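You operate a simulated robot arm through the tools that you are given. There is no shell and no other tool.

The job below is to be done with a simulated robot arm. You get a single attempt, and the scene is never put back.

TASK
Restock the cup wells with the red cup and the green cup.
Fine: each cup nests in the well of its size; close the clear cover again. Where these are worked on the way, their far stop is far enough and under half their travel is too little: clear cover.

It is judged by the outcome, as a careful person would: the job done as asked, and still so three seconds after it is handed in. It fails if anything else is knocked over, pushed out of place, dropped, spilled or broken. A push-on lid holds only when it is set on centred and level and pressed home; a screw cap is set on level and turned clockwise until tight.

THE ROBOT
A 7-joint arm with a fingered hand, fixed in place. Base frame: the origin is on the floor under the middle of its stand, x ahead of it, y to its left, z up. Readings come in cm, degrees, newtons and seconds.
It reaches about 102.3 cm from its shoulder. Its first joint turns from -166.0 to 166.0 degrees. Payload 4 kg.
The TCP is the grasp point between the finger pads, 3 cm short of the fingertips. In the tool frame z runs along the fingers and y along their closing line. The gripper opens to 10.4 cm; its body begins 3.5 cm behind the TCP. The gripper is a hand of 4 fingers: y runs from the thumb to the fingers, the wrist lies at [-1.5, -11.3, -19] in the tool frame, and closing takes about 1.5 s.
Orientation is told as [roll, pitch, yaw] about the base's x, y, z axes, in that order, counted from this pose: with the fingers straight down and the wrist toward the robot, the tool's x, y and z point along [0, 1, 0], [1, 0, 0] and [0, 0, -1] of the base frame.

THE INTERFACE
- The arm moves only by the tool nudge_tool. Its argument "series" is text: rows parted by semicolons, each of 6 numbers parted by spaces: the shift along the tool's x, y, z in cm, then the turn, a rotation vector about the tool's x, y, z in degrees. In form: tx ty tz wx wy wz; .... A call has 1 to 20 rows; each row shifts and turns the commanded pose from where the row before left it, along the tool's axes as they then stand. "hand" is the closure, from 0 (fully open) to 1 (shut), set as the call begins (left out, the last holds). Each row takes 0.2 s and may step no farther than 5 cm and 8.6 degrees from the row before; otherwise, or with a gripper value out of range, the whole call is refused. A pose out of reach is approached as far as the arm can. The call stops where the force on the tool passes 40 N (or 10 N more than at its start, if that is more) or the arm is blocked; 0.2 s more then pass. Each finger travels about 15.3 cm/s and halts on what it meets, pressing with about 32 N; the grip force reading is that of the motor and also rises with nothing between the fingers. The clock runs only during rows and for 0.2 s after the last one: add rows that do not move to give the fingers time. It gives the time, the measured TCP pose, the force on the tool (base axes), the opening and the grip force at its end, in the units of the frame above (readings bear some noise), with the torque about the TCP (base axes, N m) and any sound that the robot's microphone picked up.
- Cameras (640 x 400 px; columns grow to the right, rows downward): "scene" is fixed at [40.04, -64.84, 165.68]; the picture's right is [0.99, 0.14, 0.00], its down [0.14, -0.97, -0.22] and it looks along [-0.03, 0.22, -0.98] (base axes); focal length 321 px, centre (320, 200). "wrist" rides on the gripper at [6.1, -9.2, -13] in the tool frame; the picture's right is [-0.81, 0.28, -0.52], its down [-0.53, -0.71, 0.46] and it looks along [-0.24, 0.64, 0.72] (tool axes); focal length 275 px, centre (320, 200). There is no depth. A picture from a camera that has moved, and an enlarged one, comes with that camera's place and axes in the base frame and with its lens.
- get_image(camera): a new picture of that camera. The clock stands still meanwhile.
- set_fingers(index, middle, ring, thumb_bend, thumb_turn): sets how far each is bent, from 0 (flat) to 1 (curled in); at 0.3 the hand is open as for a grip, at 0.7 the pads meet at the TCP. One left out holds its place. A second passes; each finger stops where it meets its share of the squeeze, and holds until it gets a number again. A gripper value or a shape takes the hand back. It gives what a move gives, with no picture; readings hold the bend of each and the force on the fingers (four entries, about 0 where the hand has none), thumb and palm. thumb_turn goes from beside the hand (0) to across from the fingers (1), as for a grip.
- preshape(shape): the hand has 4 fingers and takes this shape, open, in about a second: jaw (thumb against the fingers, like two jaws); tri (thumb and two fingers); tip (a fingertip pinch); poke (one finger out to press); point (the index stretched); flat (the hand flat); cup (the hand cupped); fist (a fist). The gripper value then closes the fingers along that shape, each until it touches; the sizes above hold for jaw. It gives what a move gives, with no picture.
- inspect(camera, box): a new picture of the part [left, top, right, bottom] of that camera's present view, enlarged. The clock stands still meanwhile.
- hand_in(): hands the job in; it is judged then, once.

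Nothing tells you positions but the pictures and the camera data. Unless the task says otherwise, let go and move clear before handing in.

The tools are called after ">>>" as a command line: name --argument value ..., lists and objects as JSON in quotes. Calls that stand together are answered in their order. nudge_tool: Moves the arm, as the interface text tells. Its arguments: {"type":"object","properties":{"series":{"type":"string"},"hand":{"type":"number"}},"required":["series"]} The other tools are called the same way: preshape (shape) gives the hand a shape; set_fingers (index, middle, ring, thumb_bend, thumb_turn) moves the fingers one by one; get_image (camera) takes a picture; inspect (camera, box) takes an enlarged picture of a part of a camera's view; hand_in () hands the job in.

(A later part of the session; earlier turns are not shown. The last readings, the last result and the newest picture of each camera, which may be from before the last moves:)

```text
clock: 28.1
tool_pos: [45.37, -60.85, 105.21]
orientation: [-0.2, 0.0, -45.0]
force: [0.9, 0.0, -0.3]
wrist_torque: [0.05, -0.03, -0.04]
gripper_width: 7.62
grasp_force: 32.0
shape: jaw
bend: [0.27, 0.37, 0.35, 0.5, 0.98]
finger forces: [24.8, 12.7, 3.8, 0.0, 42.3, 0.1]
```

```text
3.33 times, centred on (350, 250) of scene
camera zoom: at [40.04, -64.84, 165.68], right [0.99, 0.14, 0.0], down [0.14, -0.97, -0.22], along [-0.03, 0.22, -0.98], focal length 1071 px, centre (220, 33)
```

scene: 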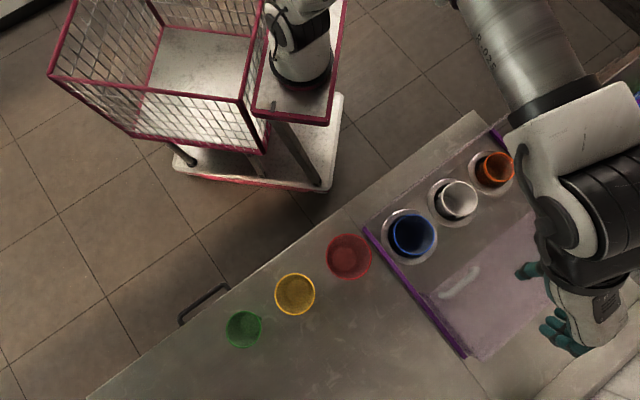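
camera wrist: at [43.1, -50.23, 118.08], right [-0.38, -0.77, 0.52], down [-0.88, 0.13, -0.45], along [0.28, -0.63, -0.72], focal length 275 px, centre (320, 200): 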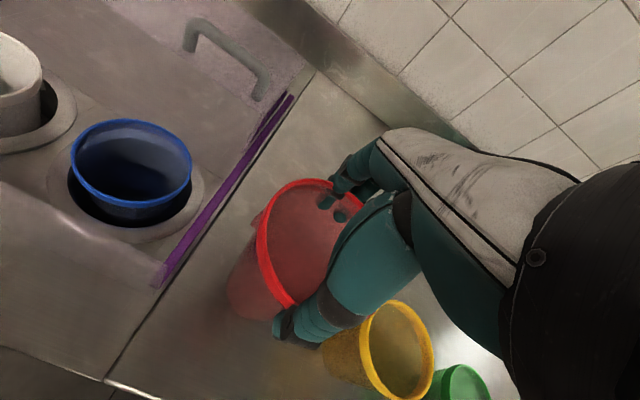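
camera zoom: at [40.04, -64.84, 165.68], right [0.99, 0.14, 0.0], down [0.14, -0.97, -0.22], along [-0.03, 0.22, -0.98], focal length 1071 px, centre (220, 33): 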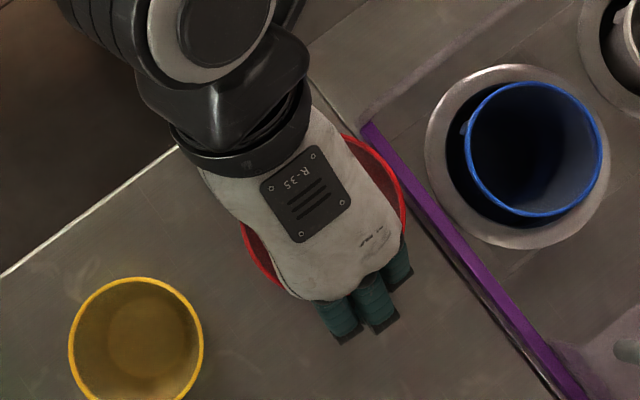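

The cup follows without slipping. I'll raise it more and check for tilt.

>>> nudge_tool --series "0 0 -2 0 0 0; 0 0 -2.5 0 0 0; 0 0 -2.5 0 0 0; 0 0 -2 0 0 0; 0 0 -1 0 0 0; 0 0 0 0 0 0"

>>> inspect --camera "wrist" --box '[190, 130, 430, 380]'

>>> inspect --camera "scene" --box '[270, 190, 430, 310]'

```text
clock: 29.5
tool_pos: [45.2, -60.96, 115.09]
orientation: [-0.2, -0.1, -45.0]
force: [-0.7, -0.5, -0.5]
wrist_torque: [0.01, -0.03, -0.01]
gripper_width: 7.59
grasp_force: 31.7
shape: jaw
bend: [0.27, 0.37, 0.35, 0.5, 0.98]
finger forces: [24.9, 12.9, 3.7, 0.0, 42.2, 0.0]
```

```text
1.60 times, centred on (310, 255) of wrist
camera zoom: at [43.04, -50.24, 128.11], right [-0.38, -0.77, 0.52], down [-0.88, 0.13, -0.45], along [0.28, -0.63, -0.72], focal length 440 px, centre (336, 112)
```

zoom: 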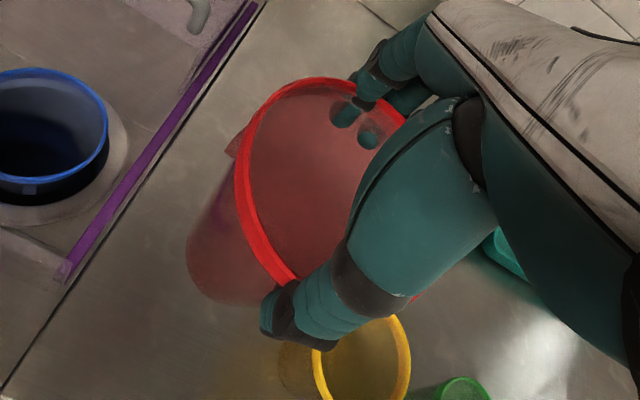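

```text
3.33 times, centred on (350, 250) of scene
camera zoom: at [40.04, -64.84, 165.68], right [0.99, 0.14, 0.0], down [0.14, -0.97, -0.22], along [-0.03, 0.22, -0.98], focal length 1071 px, centre (220, 33)
```

zoom: 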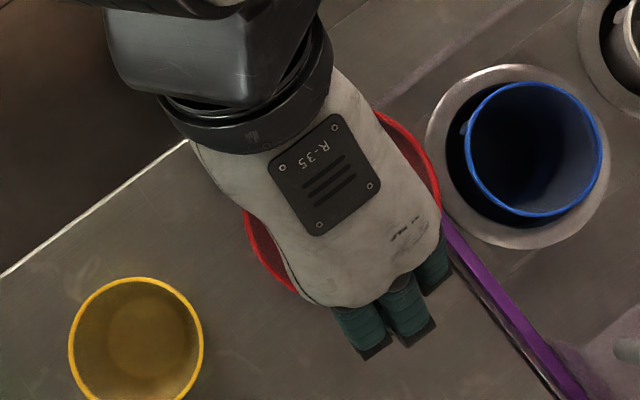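

The cup hangs level and centred on the TCP. I'll carry it over the blue well at this height and check alignment.

>>> nudge_tool --series "1.6 0.56 0 0 0 0; 2.5 0.9 0 0 0 0; 3 1.1 0 0 0 0; 3 1 0 0 0 0; 3 1 0 0 0 0; 2 0.6 0 0 0 0; 1 0.44 0 0 0 0; 0 0 0 0 0 0; 0 0 0 0 0 0"

>>> get_image --camera "wrist"

>>> inspect --camera "scene" --box '[330, 150, 510, 290]'

```text
clock: 31.5
tool_pos: [60.68, -53.46, 114.95]
orientation: [-0.3, 0.0, -45.1]
force: [0.4, -0.3, -0.5]
wrist_torque: [0.01, 0.0, 0.01]
gripper_width: 7.61
grasp_force: 32.0
shape: jaw
bend: [0.27, 0.37, 0.35, 0.5, 0.98]
finger forces: [24.9, 12.9, 3.7, 0.0, 42.0, 0.0]
```

```text
taken
camera wrist: at [58.46, -42.79, 127.97], right [-0.38, -0.77, 0.52], down [-0.88, 0.13, -0.45], along [0.28, -0.63, -0.72], focal length 275 px, centre (320, 200)
```

wrist: 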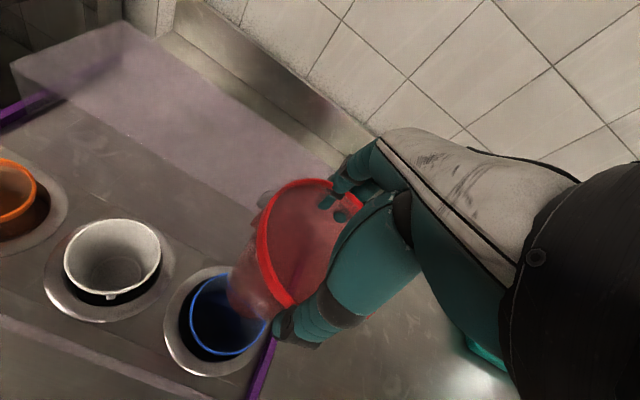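

```text
2.86 times, centred on (420, 220) of scene
camera zoom: at [40.04, -64.84, 165.68], right [0.99, 0.14, 0.0], down [0.14, -0.97, -0.22], along [-0.03, 0.22, -0.98], focal length 918 px, centre (34, 143)
```

zoom: 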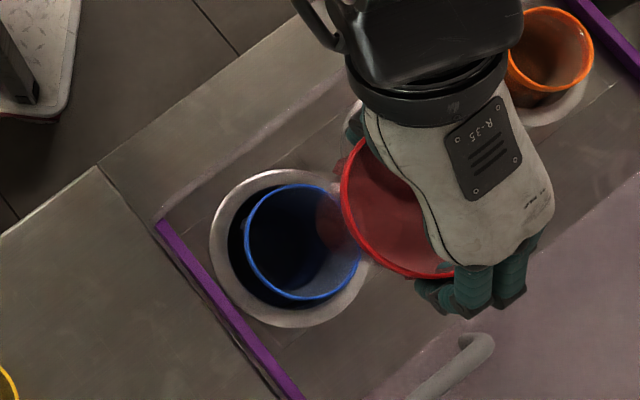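

>>> inspect --camera "wrist" --box '[150, 160, 390, 390]'

```text
1.74 times, centred on (270, 275) of wrist
camera zoom: at [58.46, -42.79, 127.97], right [-0.38, -0.77, 0.52], down [-0.88, 0.13, -0.45], along [0.28, -0.63, -0.72], focal length 479 px, centre (407, 70)
```

zoom: 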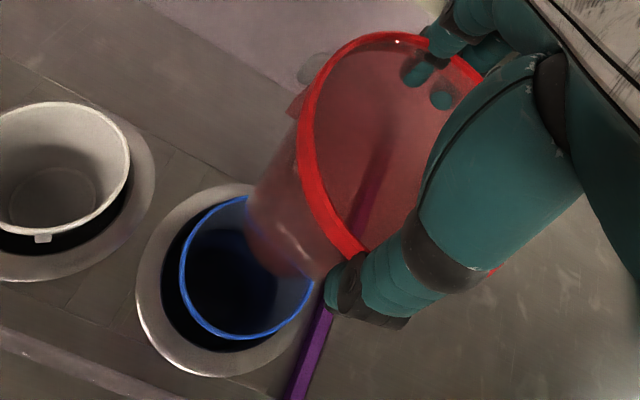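

>>> inspect --camera "wrist" --box '[0, 240, 280, 400]'

>>> inspect --camera "scene" --box '[355, 140, 475, 240]'

```text
2.29 times, centred on (140, 320) of wrist
camera zoom: at [58.46, -42.79, 127.97], right [-0.38, -0.77, 0.52], down [-0.88, 0.13, -0.45], along [0.28, -0.63, -0.72], focal length 629 px, centre (731, -74)
```

zoom: 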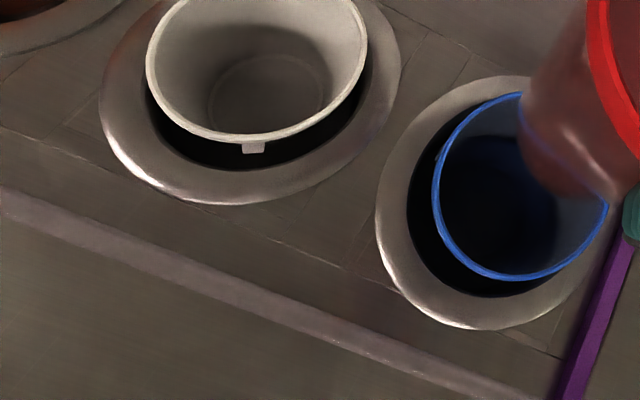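

```text
4.00 times, centred on (415, 190) of scene
camera zoom: at [40.04, -64.84, 165.68], right [0.99, 0.14, 0.0], down [0.14, -0.97, -0.22], along [-0.03, 0.22, -0.98], focal length 1286 px, centre (-60, 240)
```

zoom: 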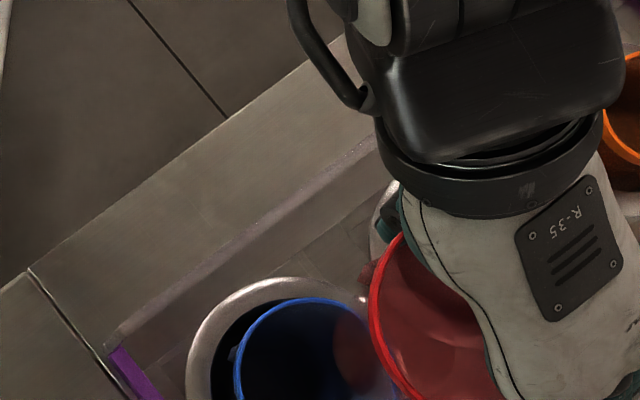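

There's a fixed clear front panel (top ≈95–97) at e2≈72, but the thumb should clear it by about 2 cm. I'll shift -0.4 cm along the well row and lower until the cup base is near the blue rim.

>>> nudge_tool --series "-0.4 0 2 0 0 0; 0 0 2.5 0 0 0; 0 0 2.5 0 0 0; 0 0 2 0 0 0; 0 0 1.5 0 0 0; 0 0 0 0 0 0"

>>> get_image --camera "wrist"

>>> inspect --camera "scene" --box '[340, 160, 500, 280]'

```text
clock: 32.9
tool_pos: [60.19, -53.83, 104.56]
orientation: [-0.2, -0.1, -44.9]
force: [0.4, 0.3, -0.8]
wrist_torque: [-0.01, -0.01, -0.01]
gripper_width: 7.6
grasp_force: 31.7
shape: jaw
bend: [0.27, 0.37, 0.36, 0.5, 0.98]
finger forces: [24.8, 13.2, 3.6, 0.0, 41.9, 0.1]
```

```text
taken
camera wrist: at [58.03, -43.06, 117.46], right [-0.38, -0.77, 0.52], down [-0.88, 0.13, -0.45], along [0.28, -0.63, -0.72], focal length 275 px, centre (320, 200)
```

wrist: 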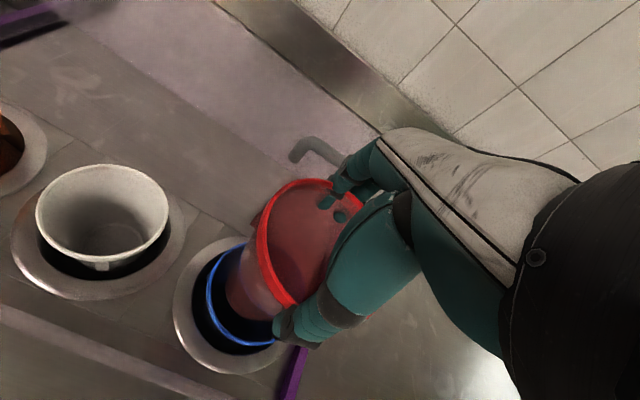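

```text
3.33 times, centred on (420, 220) of scene
camera zoom: at [40.04, -64.84, 165.68], right [0.99, 0.14, 0.0], down [0.14, -0.97, -0.22], along [-0.03, 0.22, -0.98], focal length 1071 px, centre (-13, 133)
```

zoom: 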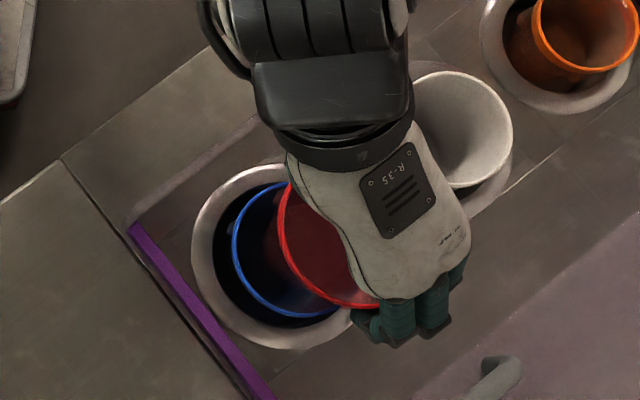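

>>> inspect --camera "wrist" --box '[160, 160, 380, 390]'

```text
1.74 times, centred on (270, 275) of wrist
camera zoom: at [58.03, -43.06, 117.46], right [-0.38, -0.77, 0.52], down [-0.88, 0.13, -0.45], along [0.28, -0.63, -0.72], focal length 479 px, centre (407, 70)
```

zoom: 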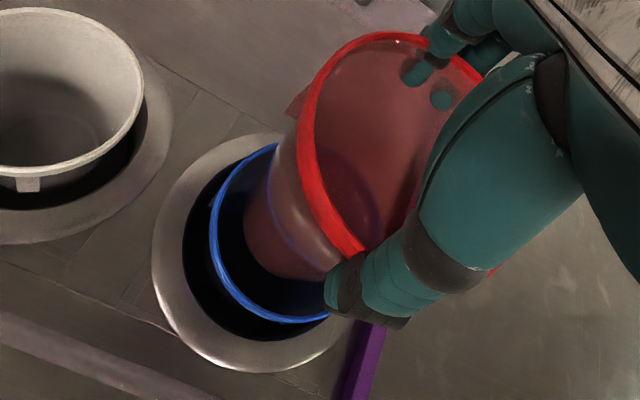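

Alignment is within about 0.3 cm; a small correction and then I lower the cup into the blue well, slowly.

>>> nudge_tool --series "-0.2 0.2 1 0 0 0; 0 0 1 0 0 0; 0 0 1 0 0 0; 0 0 1 0 0 0; 0 0 1 0 0 0; 0 0 1 0 0 0; 0 0 0 0 0 0"

>>> inspect --camera "wrist" --box '[160, 160, 380, 390]'

>>> inspect --camera "scene" --box '[340, 160, 500, 280]'

```text
clock: 34.5
tool_pos: [60.26, -54.05, 98.46]
orientation: [-0.2, 0.0, -45.0]
force: [0.5, -0.7, -0.3]
wrist_torque: [0.02, 0.0, 0.02]
gripper_width: 7.58
grasp_force: 32.4
shape: jaw
bend: [0.27, 0.37, 0.36, 0.5, 0.98]
finger forces: [24.8, 13.1, 3.9, 0.1, 41.8, 0.0]
```

```text
1.74 times, centred on (270, 275) of wrist
camera zoom: at [58.13, -43.4, 111.49], right [-0.38, -0.77, 0.52], down [-0.88, 0.13, -0.45], along [0.28, -0.63, -0.72], focal length 479 px, centre (407, 70)
```

zoom: 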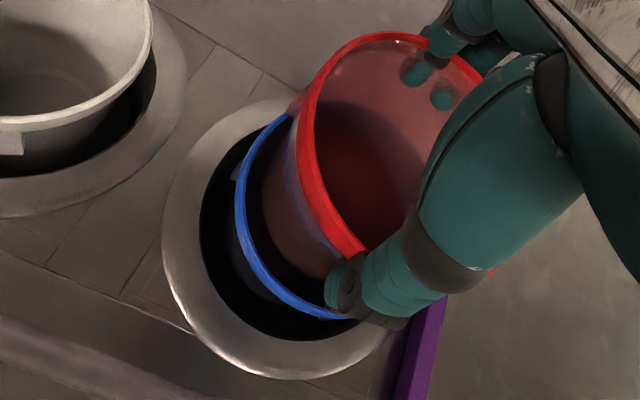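

```text
3.33 times, centred on (420, 220) of scene
camera zoom: at [40.04, -64.84, 165.68], right [0.99, 0.14, 0.0], down [0.14, -0.97, -0.22], along [-0.03, 0.22, -0.98], focal length 1071 px, centre (-13, 133)
```

zoom: 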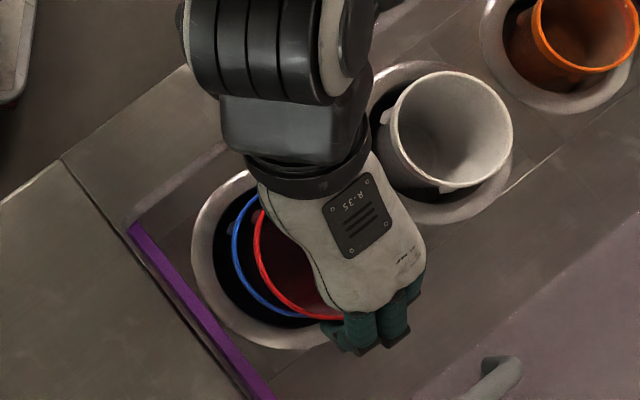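

Well aligned and no contact yet. Lowering further in small steps.

>>> nudge_tool --series "0 0 0.7 0 0 0; 0 0 0.7 0 0 0; 0 0 0.6 0 0 0; 0 0 0 0 0 0"

>>> inspect --camera "wrist" --box '[160, 160, 380, 390]'

>>> inspect --camera "scene" --box '[340, 160, 500, 280]'

```text
clock: 35.5
tool_pos: [60.31, -54.18, 96.41]
orientation: [-0.2, -0.1, -44.8]
force: [0.2, 1.0, 0.0]
wrist_torque: [0.0, -0.01, -0.01]
gripper_width: 7.62
grasp_force: 32.1
shape: jaw
bend: [0.27, 0.37, 0.36, 0.5, 0.98]
finger forces: [24.6, 13.3, 3.9, 0.1, 41.7, 0.0]
```

```text
1.74 times, centred on (270, 275) of wrist
camera zoom: at [58.14, -43.43, 109.45], right [-0.38, -0.77, 0.52], down [-0.88, 0.12, -0.45], along [0.28, -0.63, -0.72], focal length 479 px, centre (407, 70)
```

zoom: 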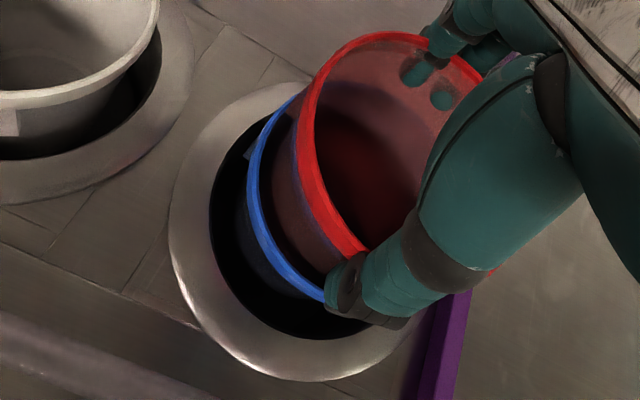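

```text
3.33 times, centred on (420, 220) of scene
camera zoom: at [40.04, -64.84, 165.68], right [0.99, 0.14, 0.0], down [0.14, -0.97, -0.22], along [-0.03, 0.22, -0.98], focal length 1071 px, centre (-13, 133)
```

zoom: 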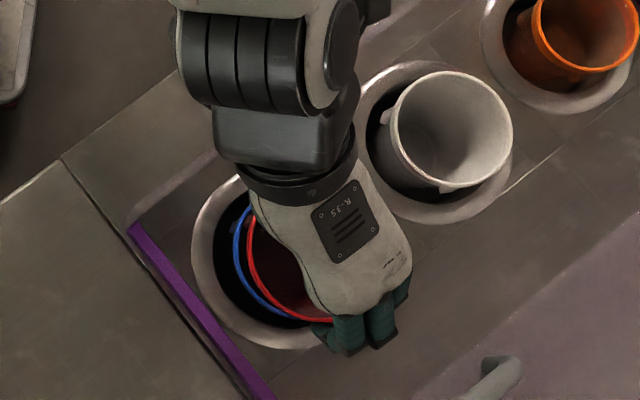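

>>> nudge_tool --series "0 0 0.5 0 0 0; 0 0 0.4 0 0 0; 0 0 0 0 0 0"

>>> inspect --camera "wrist" --box '[200, 200, 340, 350]'

```text
clock: 36.3
tool_pos: [60.41, -54.19, 95.57]
orientation: [-0.2, -0.1, -45.0]
force: [0.0, 0.0, 0.3]
wrist_torque: [0.0, 0.03, 0.0]
gripper_width: 7.6
grasp_force: 31.7
shape: jaw
bend: [0.27, 0.37, 0.36, 0.5, 0.98]
finger forces: [24.7, 13.2, 3.8, 0.1, 41.8, 0.0]
```

```text
2.67 times, centred on (270, 275) of wrist
camera zoom: at [58.15, -43.45, 108.55], right [-0.38, -0.77, 0.52], down [-0.88, 0.13, -0.45], along [0.28, -0.63, -0.72], focal length 734 px, centre (453, 0)
```

zoom: 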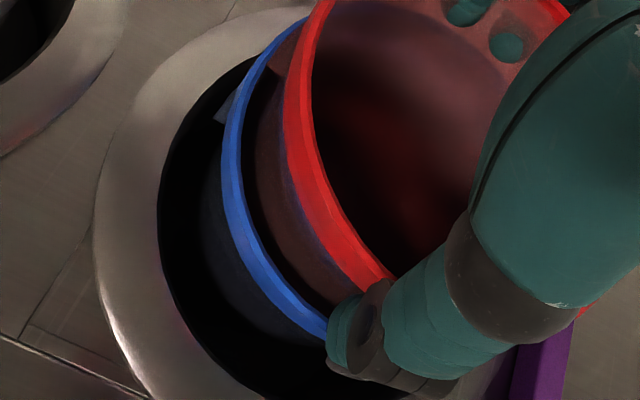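

>>> nudge_tool --series "0 0 0.4 0 0 0; 0 0 0.4 0 0 0; 0 0 0 0 0 0"

>>> inspect --camera "wrist" --box '[200, 200, 340, 350]'

>>> inspect --camera "scene" --box '[340, 160, 500, 280]'

```text
clock: 37.1
tool_pos: [60.38, -54.09, 94.72]
orientation: [-0.2, -0.2, -45.0]
force: [0.1, -0.1, -0.4]
wrist_torque: [0.0, -0.01, 0.0]
gripper_width: 7.59
grasp_force: 32.1
shape: jaw
bend: [0.27, 0.37, 0.36, 0.5, 0.98]
finger forces: [24.8, 13.1, 3.8, 0.0, 41.6, 0.1]
```

```text
2.67 times, centred on (270, 275) of wrist
camera zoom: at [58.14, -43.44, 107.78], right [-0.38, -0.77, 0.52], down [-0.88, 0.13, -0.45], along [0.28, -0.63, -0.72], focal length 734 px, centre (453, 0)
```

zoom: 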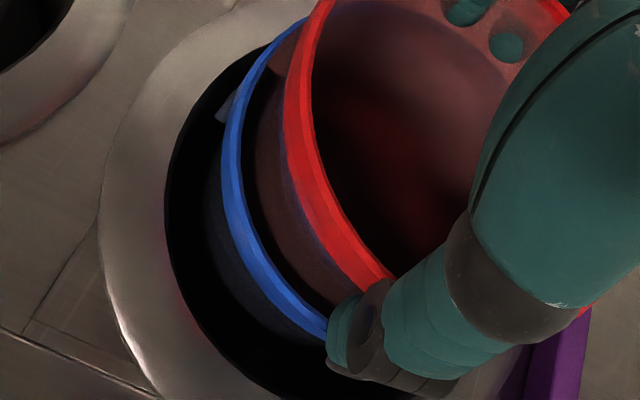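

```text
3.33 times, centred on (420, 220) of scene
camera zoom: at [40.04, -64.84, 165.68], right [0.99, 0.14, 0.0], down [0.14, -0.97, -0.22], along [-0.03, 0.22, -0.98], focal length 1071 px, centre (-13, 133)
```

zoom: 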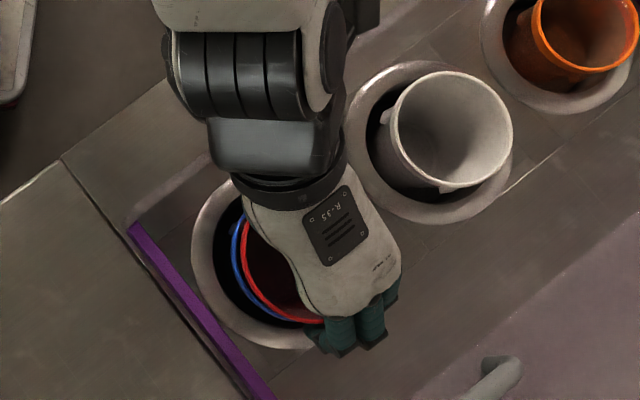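

The blue rim seems to have moved with the hand in the last step. I'll check the scene view at the same scale as before to see whether the blue cup has actually moved.

>>> inspect --camera "scene" --box '[310, 210, 450, 300]'

>>> inspect --camera "wrist" --box '[160, 160, 380, 390]'

```text
4.44 times, centred on (380, 255) of scene
camera zoom: at [40.04, -64.84, 165.68], right [0.99, 0.14, 0.0], down [0.14, -0.97, -0.22], along [-0.03, 0.22, -0.98], focal length 1428 px, centre (53, -44)
```

zoom: 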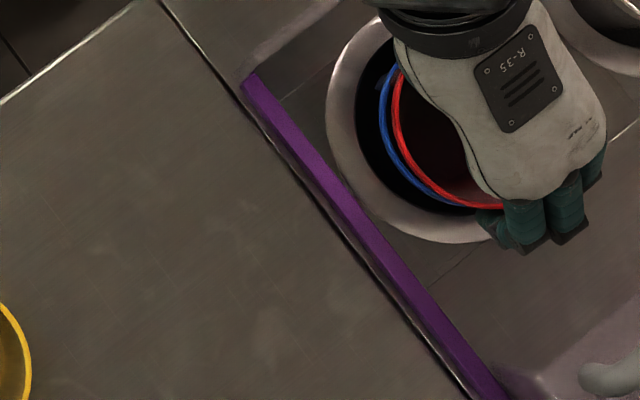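

```text
1.74 times, centred on (270, 275) of wrist
camera zoom: at [58.14, -43.44, 107.78], right [-0.38, -0.77, 0.52], down [-0.88, 0.13, -0.45], along [0.28, -0.63, -0.72], focal length 479 px, centre (407, 70)
```

zoom: 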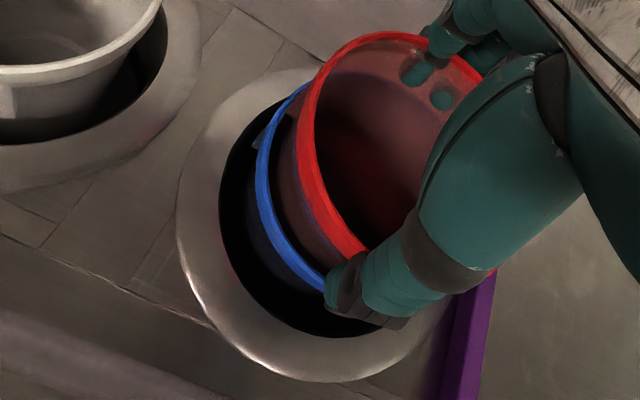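

The blue cup did sink slightly, which suggests a soft spring well with the fingertips resting on its rim. I'll raise 0.8 cm and see if it returns.

>>> nudge_tool --series "0 0 -0.4 0 0 0; 0 0 -0.4 0 0 0; 0 0 0 0 0 0"

>>> inspect --camera "wrist" --box '[160, 160, 380, 390]'

>>> inspect --camera "scene" --box '[310, 210, 450, 300]'

```text
clock: 37.9
tool_pos: [60.2, -54.15, 95.66]
orientation: [-0.2, -0.1, -45.0]
force: [-0.6, 0.4, -0.2]
wrist_torque: [0.03, 0.02, 0.01]
gripper_width: 7.58
grasp_force: 32.5
shape: jaw
bend: [0.27, 0.37, 0.36, 0.5, 0.98]
finger forces: [24.7, 13.2, 3.7, 0.0, 41.6, 0.1]
```

```text
1.74 times, centred on (270, 275) of wrist
camera zoom: at [58.13, -43.42, 108.58], right [-0.38, -0.77, 0.52], down [-0.88, 0.13, -0.45], along [0.28, -0.63, -0.72], focal length 479 px, centre (407, 70)
```

zoom: 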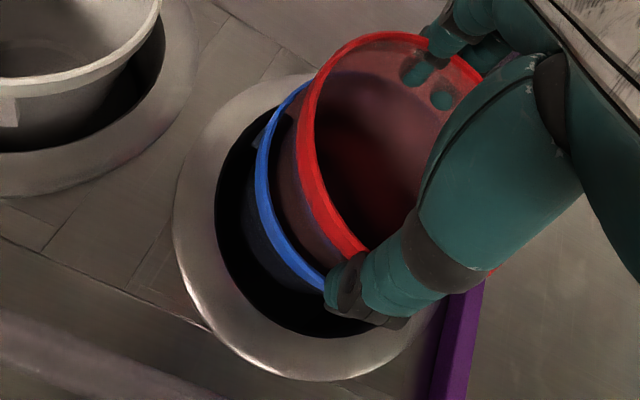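

```text
4.44 times, centred on (380, 255) of scene
camera zoom: at [40.04, -64.84, 165.68], right [0.99, 0.14, 0.0], down [0.14, -0.97, -0.22], along [-0.03, 0.22, -0.98], focal length 1428 px, centre (53, -44)
```

zoom: 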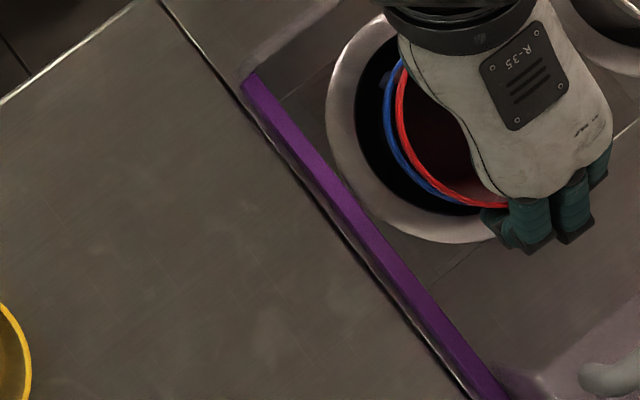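

>>> nudge_tool --series "0 0 -0.4 0 0 0; 0 0 -0.4 0 0 0; 0 0 0 0 0 0"

>>> inspect --camera "wrist" --box '[160, 160, 380, 390]'

>>> inspect --camera "scene" --box '[370, 200, 450, 260]'

```text
clock: 38.7
tool_pos: [60.34, -54.16, 96.34]
orientation: [-0.2, -0.2, -45.0]
force: [-0.1, 0.4, -1.0]
wrist_torque: [0.03, 0.01, -0.01]
gripper_width: 7.6
grasp_force: 32.3
shape: jaw
bend: [0.27, 0.37, 0.36, 0.5, 0.98]
finger forces: [24.7, 13.2, 3.8, 0.0, 41.7, 0.1]
```

```text
1.74 times, centred on (270, 275) of wrist
camera zoom: at [58.12, -43.41, 109.41], right [-0.38, -0.77, 0.52], down [-0.88, 0.13, -0.45], along [0.28, -0.63, -0.72], focal length 479 px, centre (407, 70)
```

zoom: 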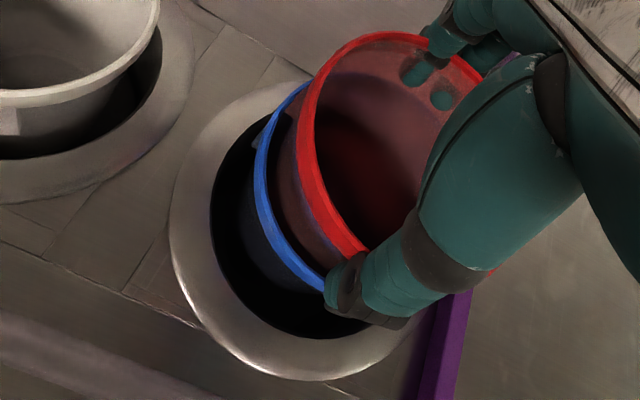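

```text
6.67 times, centred on (410, 230) of scene
camera zoom: at [40.04, -64.84, 165.68], right [0.99, 0.14, 0.0], down [0.14, -0.97, -0.22], along [-0.03, 0.22, -0.98], focal length 2142 px, centre (-280, 0)
```

zoom: 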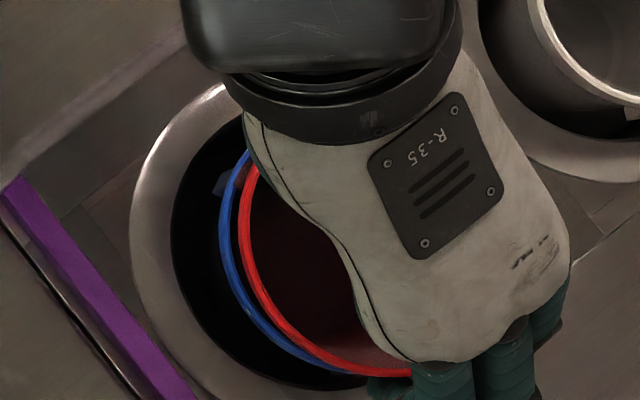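

>>> nudge_tool --series "0 0 -0.7 0 0 0; 0 0 -0.7 0 0 0; 0 0 -0.7 0 0 0; 0 0 0 0 0 0"

>>> inspect --camera "wrist" --box '[160, 160, 380, 390]'

>>> inspect --camera "scene" --box '[310, 210, 450, 300]'

```text
clock: 39.7
tool_pos: [60.29, -54.24, 98.63]
orientation: [-0.2, -0.2, -45.0]
force: [-0.4, 0.3, -0.2]
wrist_torque: [0.01, 0.04, 0.0]
gripper_width: 7.61
grasp_force: 31.6
shape: jaw
bend: [0.27, 0.37, 0.36, 0.5, 0.98]
finger forces: [24.7, 13.3, 3.9, 0.0, 41.6, 0.1]
```

```text
1.74 times, centred on (270, 275) of wrist
camera zoom: at [58.13, -43.43, 111.53], right [-0.38, -0.77, 0.52], down [-0.88, 0.13, -0.45], along [0.28, -0.63, -0.72], focal length 479 px, centre (407, 70)
```

zoom: 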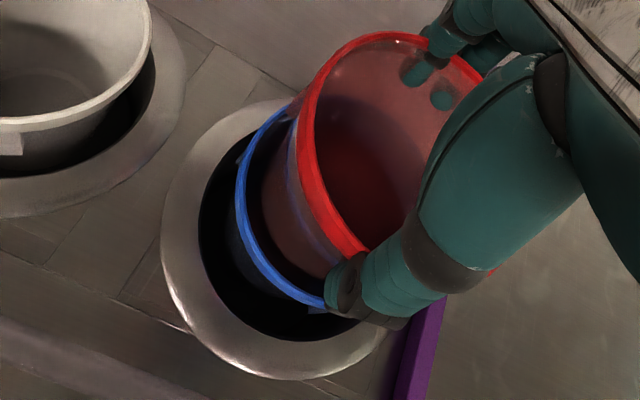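

```text
4.44 times, centred on (380, 255) of scene
camera zoom: at [40.04, -64.84, 165.68], right [0.99, 0.14, 0.0], down [0.14, -0.97, -0.22], along [-0.03, 0.22, -0.98], focal length 1428 px, centre (53, -44)
```

zoom: 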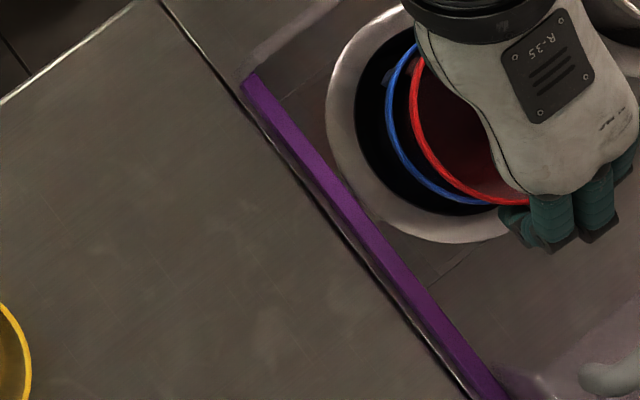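

The blue cup only shifted ~0.4 cm sideways in its roomy hole (and seems softly supported), so that's fine. I'll lower again to just above fingertip contact and release the red cup there.

>>> nudge_tool --series "0 0.2 0.7 0 0 0; 0 0 0.7 0 0 0; 0 0 0.7 0 0 0; 0 0 0.7 0 0 0; 0 0 0 0 0 0"

>>> inspect --camera "wrist" --box '[160, 160, 380, 390]'

```text
clock: 40.9
tool_pos: [60.46, -54.32, 95.65]
orientation: [-0.2, -0.1, -45.0]
force: [-0.4, -0.1, 0.2]
wrist_torque: [0.0, 0.01, -0.03]
gripper_width: 7.59
grasp_force: 32.0
shape: jaw
bend: [0.27, 0.37, 0.36, 0.5, 0.98]
finger forces: [24.7, 13.2, 3.8, 0.0, 41.7, 0.1]
```

```text
1.74 times, centred on (270, 275) of wrist
camera zoom: at [58.27, -43.61, 108.67], right [-0.38, -0.77, 0.52], down [-0.88, 0.13, -0.45], along [0.28, -0.63, -0.72], focal length 479 px, centre (407, 70)
```

zoom: 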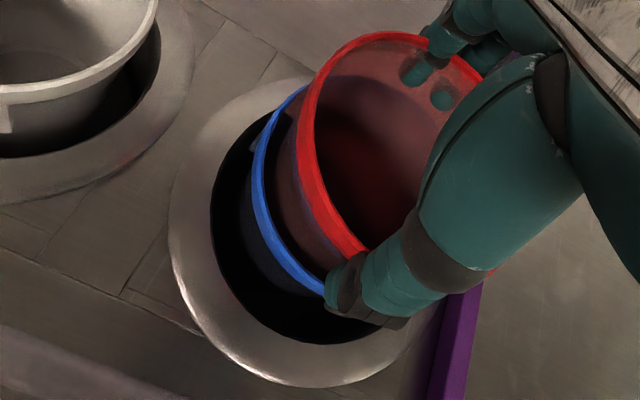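

>>> nudge_tool --series "0 0 0 0 0 0; 0 0 0 0 0 0; 0 0 0 0 0 0" --hand 0.12

>>> inspect --camera "wrist" --box '[160, 160, 380, 390]'

>>> inspect --camera "scene" --box '[310, 210, 450, 300]'

```text
clock: 41.7
tool_pos: [60.34, -54.38, 95.69]
orientation: [-0.2, -0.1, -44.9]
force: [-0.6, -0.3, 0.3]
wrist_torque: [0.01, 0.03, 0.0]
gripper_width: 9.13
grasp_force: 0.2
shape: jaw
bend: [0.27, 0.32, 0.31, 0.38, 0.98]
finger forces: [1.9, 0.1, 0.1, 0.0, 1.9, 0.1]
```

```text
1.74 times, centred on (270, 275) of wrist
camera zoom: at [58.27, -43.61, 108.69], right [-0.38, -0.77, 0.52], down [-0.88, 0.13, -0.45], along [0.28, -0.63, -0.72], focal length 479 px, centre (407, 70)
```

zoom: 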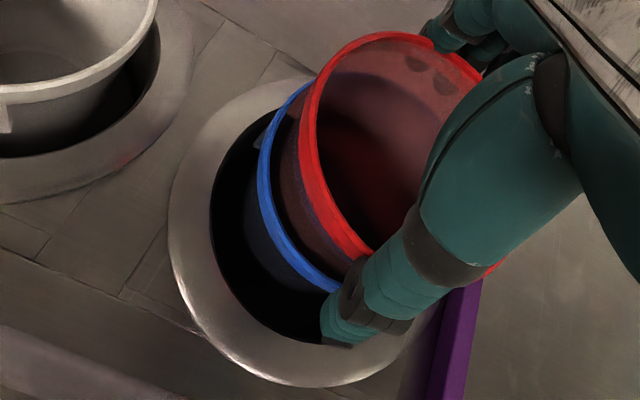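

```text
4.44 times, centred on (380, 255) of scene
camera zoom: at [40.04, -64.84, 165.68], right [0.99, 0.14, 0.0], down [0.14, -0.97, -0.22], along [-0.03, 0.22, -0.98], focal length 1428 px, centre (53, -44)
```

zoom: 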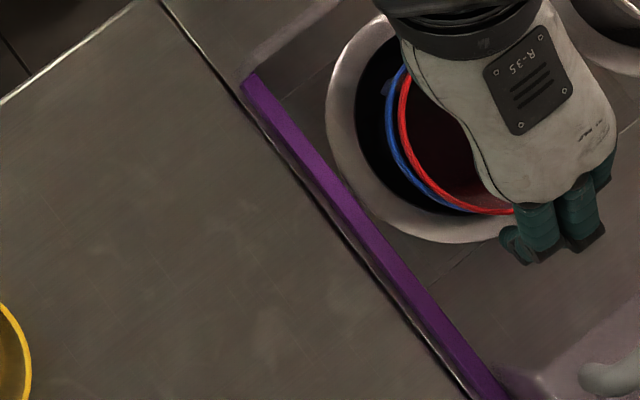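

Index and thumb still hold lightly at 9.1 cm. I'll open fully.

>>> nudge_tool --series "0 0 0 0 0 0; 0 0 0 0 0 0; 0 0 0 0 0 0" --hand 0

>>> inspect --camera "wrist" --box '[160, 160, 380, 390]'

>>> inspect --camera "scene" --box '[310, 210, 450, 300]'

```text
clock: 42.5
tool_pos: [60.38, -54.34, 95.68]
orientation: [-0.2, -0.1, -45.0]
force: [0.1, -0.2, -0.4]
wrist_torque: [0.01, -0.05, -0.01]
gripper_width: 10.38
grasp_force: 0.1
shape: jaw
bend: [0.3, 0.3, 0.3, 0.29, 0.98]
finger forces: [0.8, 0.1, 0.1, 0.0, 0.8, 0.0]
```

```text
1.74 times, centred on (270, 275) of wrist
camera zoom: at [58.27, -43.61, 108.69], right [-0.38, -0.77, 0.52], down [-0.88, 0.13, -0.45], along [0.28, -0.63, -0.72], focal length 479 px, centre (407, 70)
```

zoom: 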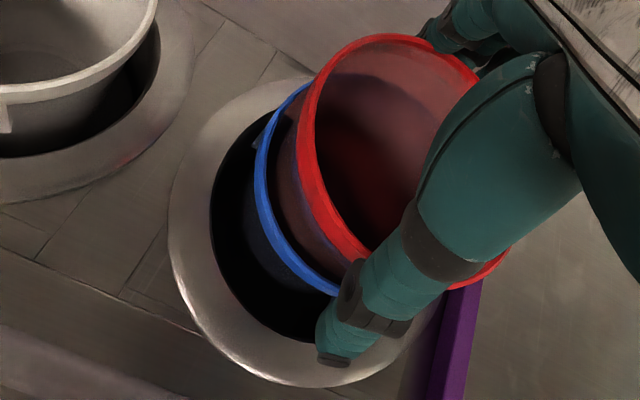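

```text
4.44 times, centred on (380, 255) of scene
camera zoom: at [40.04, -64.84, 165.68], right [0.99, 0.14, 0.0], down [0.14, -0.97, -0.22], along [-0.03, 0.22, -0.98], focal length 1428 px, centre (53, -44)
```

zoom: 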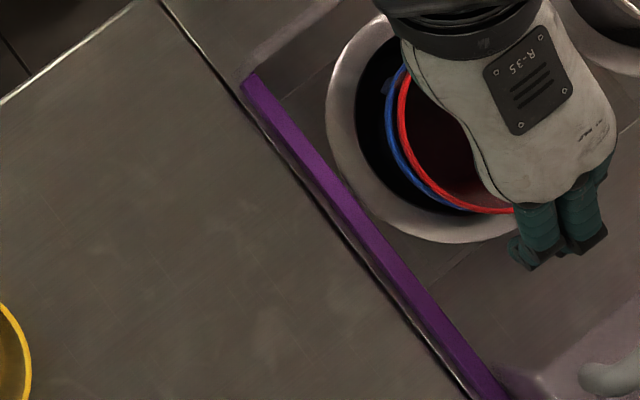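

Still lightly touching at full jaw opening. I'll spread the fingers a bit wider individually (the far side has free space).

>>> set_fingers --index 0.18 --middle 0.18 --ring 0.18 --thumb_bend 0.25

>>> inspect --camera "wrist" --box '[160, 160, 380, 390]'

>>> inspect --camera "scene" --box '[310, 210, 450, 300]'

```text
clock: 43.5
tool_pos: [60.56, -54.4, 95.62]
orientation: [-0.1, -0.1, -45.0]
force: [0.5, 0.4, 0.1]
wrist_torque: [0.01, 0.01, 0.01]
gripper_width: 12.4
grasp_force: 0.0
shape: fingers
bend: [0.18, 0.18, 0.18, 0.25, 0.98]
finger forces: [0.0, 0.1, 0.0, 0.1, 0.0, 0.1]
```

```text
1.74 times, centred on (270, 275) of wrist
camera zoom: at [58.27, -43.61, 108.69], right [-0.38, -0.77, 0.52], down [-0.88, 0.13, -0.45], along [0.28, -0.63, -0.72], focal length 479 px, centre (407, 70)
```

zoom: 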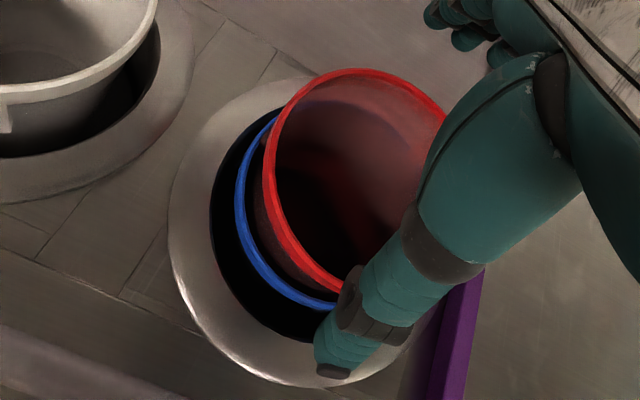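

```text
4.44 times, centred on (380, 255) of scene
camera zoom: at [40.04, -64.84, 165.68], right [0.99, 0.14, 0.0], down [0.14, -0.97, -0.22], along [-0.03, 0.22, -0.98], focal length 1428 px, centre (53, -44)
```

zoom: 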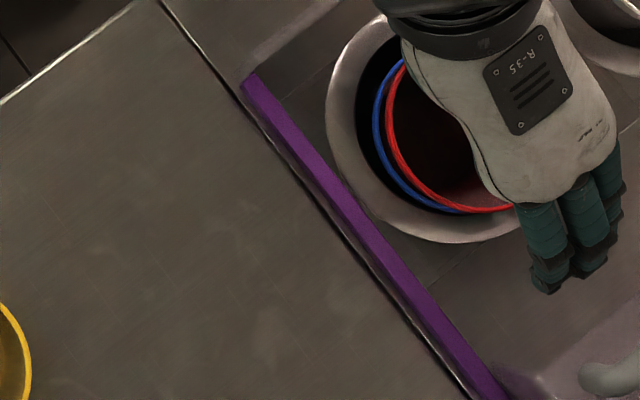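

The red cup has dropped free and nested; both cups settled lower together. Now I'll raise the hand straight up and look.

>>> nudge_tool --series "0 0 -1 0 0 0; 0 0 -1.5 0 0 0; 0 0 -2 0 0 0; 0 0 -3 0 0 0; 0 0 -4 0 0 0; 0 0 -4 0 0 0; 0 0 -4 0 0 0; 0 0 0 0 0 0"

>>> get_image --camera "wrist"

>>> inspect --camera "scene" --box '[310, 210, 450, 300]'

```text
clock: 45.3
tool_pos: [60.46, -54.04, 115.25]
orientation: [-0.2, -0.1, -45.1]
force: [-0.2, -0.5, 0.2]
wrist_torque: [0.01, 0.01, -0.02]
gripper_width: 12.42
grasp_force: 0.0
shape: fingers
bend: [0.18, 0.18, 0.18, 0.25, 0.98]
finger forces: [0.1, 0.0, 0.0, 0.0, 0.0, 0.1]
```

```text
taken
camera wrist: at [58.31, -43.33, 128.2], right [-0.38, -0.77, 0.52], down [-0.88, 0.13, -0.45], along [0.28, -0.63, -0.72], focal length 275 px, centre (320, 200)
```

wrist: 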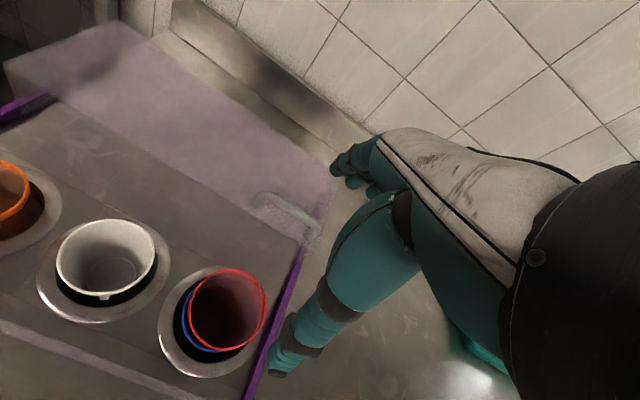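

```text
4.44 times, centred on (380, 255) of scene
camera zoom: at [40.04, -64.84, 165.68], right [0.99, 0.14, 0.0], down [0.14, -0.97, -0.22], along [-0.03, 0.22, -0.98], focal length 1428 px, centre (53, -44)
```

zoom: 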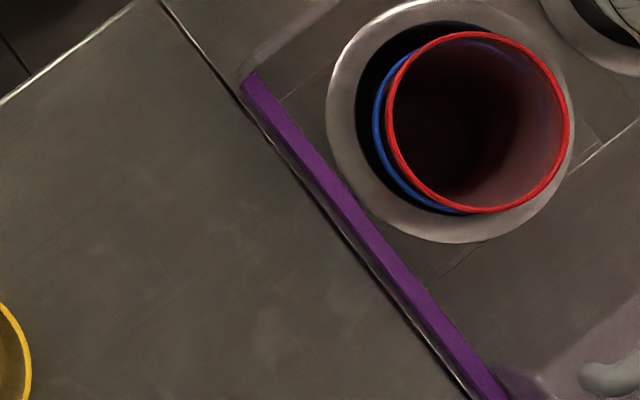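

>>> inspect --camera "wrist" --box '[130, 210, 330, 400]'

```text
2.11 times, centred on (230, 305) of wrist
camera zoom: at [58.31, -43.33, 128.2], right [-0.38, -0.77, 0.52], down [-0.88, 0.13, -0.45], along [0.28, -0.63, -0.72], focal length 580 px, centre (510, -21)
```

zoom: 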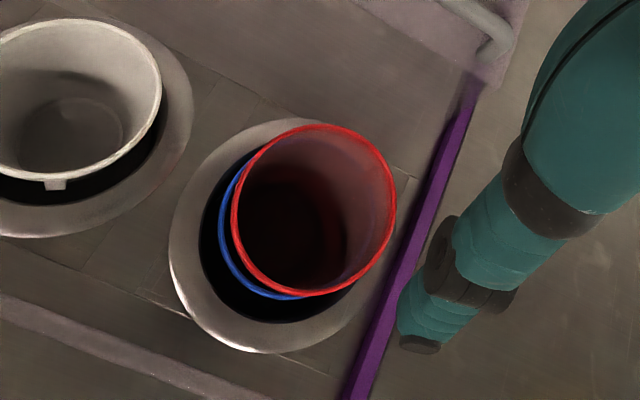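

Red is nested in the blue cup with its rim about 2 cm above blue's, likely resting on its little stacking lugs. Next, the green cup: I'll move to a viewpoint for measuring it, resetting the hand to the open jaw.

>>> nudge_tool --series "-4.1 -1.9 -0.3 0 0 0; -4.1 -1.9 -0.3 0 0 0; -4.1 -1.9 -0.3 0 0 0; -4.1 -1.9 -0.3 0 0 0; -4.1 -1.9 -0.3 0 0 0; -4.1 -1.9 -0.3 0 0 0; -4.1 -1.9 -0.3 0 0 0; -4.1 -1.9 -0.3 0 0 0; -4.1 -1.9 -0.3 0 0 0; -4.1 -1.9 -0.3 0 0 0; -4.1 -1.9 0 0 0 0; 0 0 0 0 0 0; 0 0 0 0 0 0" --hand 0

>>> get_image --camera "wrist"

>>> get_image --camera "scene"

```text
clock: 48.1
tool_pos: [13.79, -71.45, 118.28]
orientation: [-0.2, -0.1, -45.0]
force: [0.1, -0.1, -0.6]
wrist_torque: [0.03, 0.0, -0.01]
gripper_width: 10.38
grasp_force: 0.1
shape: jaw
bend: [0.3, 0.3, 0.3, 0.3, 0.98]
finger forces: [0.1, 0.0, 0.0, 0.1, 0.1, 0.0]
```

```text
taken
camera wrist: at [11.55, -60.63, 131.29], right [-0.38, -0.77, 0.52], down [-0.88, 0.13, -0.45], along [0.28, -0.63, -0.72], focal length 275 px, centre (320, 200)
```

wrist: 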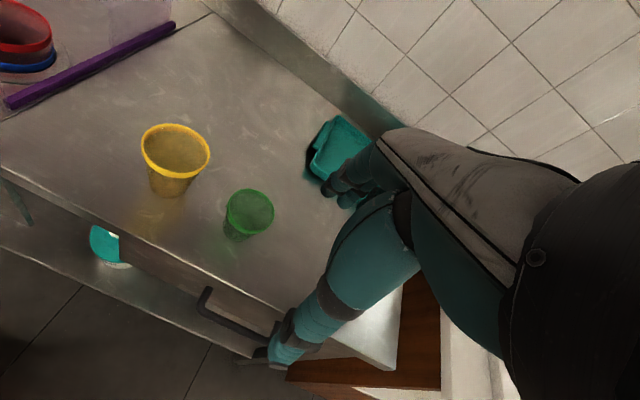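

```text
taken
```

scene: 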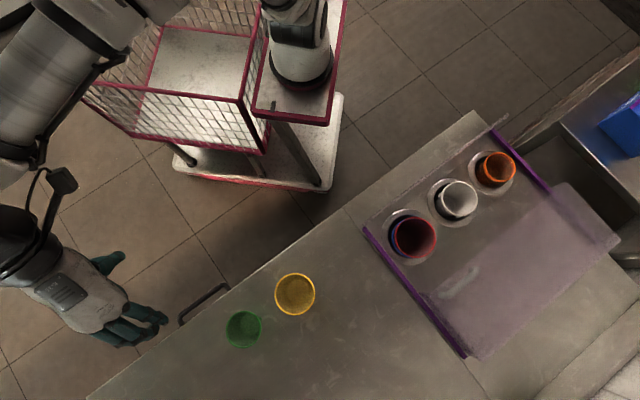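

>>> inspect --camera "wrist" --box '[170, 130, 330, 260]'

>>> inspect --camera "scene" --box '[200, 280, 300, 370]'

>>> inspect --camera "scene" --box '[370, 130, 530, 270]'

>>> inspect --camera "wrist" --box '[0, 0, 120, 100]'

```text
3.08 times, centred on (250, 195) of wrist
camera zoom: at [11.55, -60.63, 131.29], right [-0.38, -0.77, 0.52], down [-0.88, 0.13, -0.45], along [0.28, -0.63, -0.72], focal length 847 px, centre (535, 215)
```

zoom: 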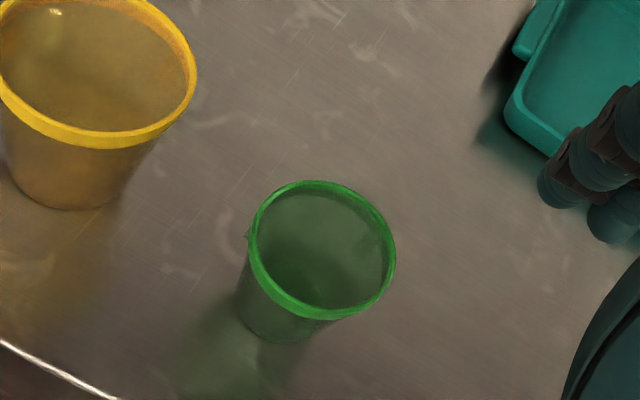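

```text
4.44 times, centred on (250, 325) of scene
camera zoom: at [40.04, -64.84, 165.68], right [0.99, 0.14, 0.0], down [0.14, -0.97, -0.22], along [-0.03, 0.22, -0.98], focal length 1428 px, centre (631, -356)
```

zoom: 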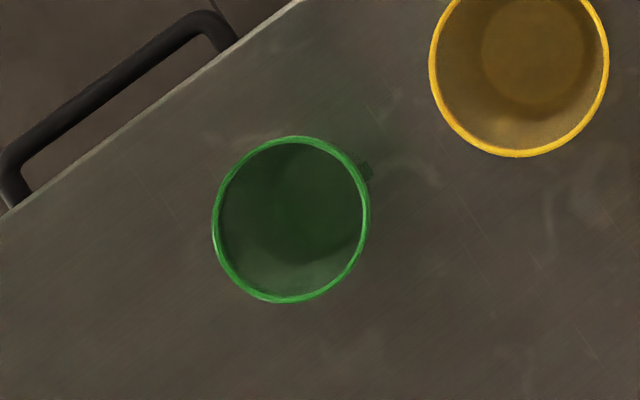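

```text
2.86 times, centred on (450, 200) of scene
camera zoom: at [40.04, -64.84, 165.68], right [0.99, 0.14, 0.0], down [0.14, -0.97, -0.22], along [-0.03, 0.22, -0.98], focal length 918 px, centre (-51, 200)
```

zoom: 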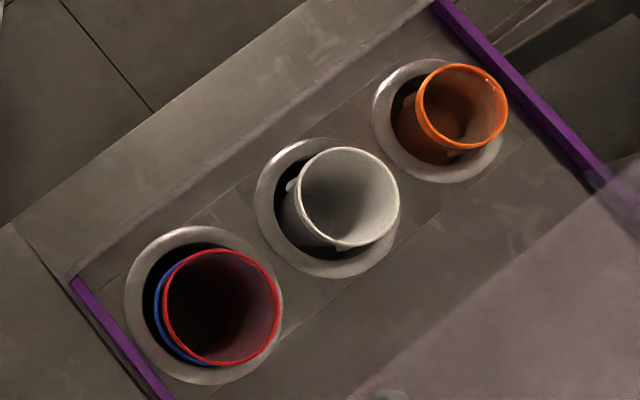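

```text
4.00 times, centred on (60, 50) of wrist
camera zoom: at [11.55, -60.63, 131.29], right [-0.38, -0.77, 0.52], down [-0.88, 0.13, -0.45], along [0.28, -0.63, -0.72], focal length 1101 px, centre (1360, 800)
```

zoom: 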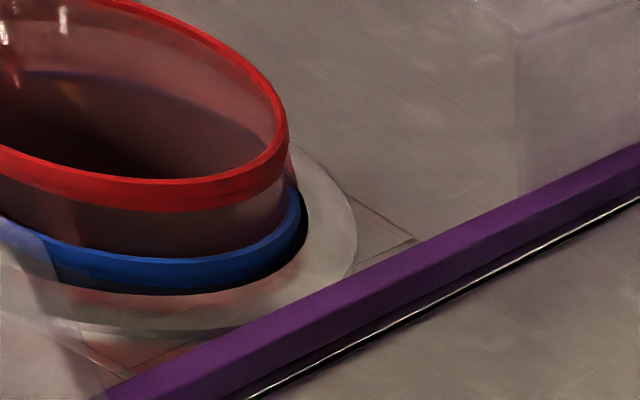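

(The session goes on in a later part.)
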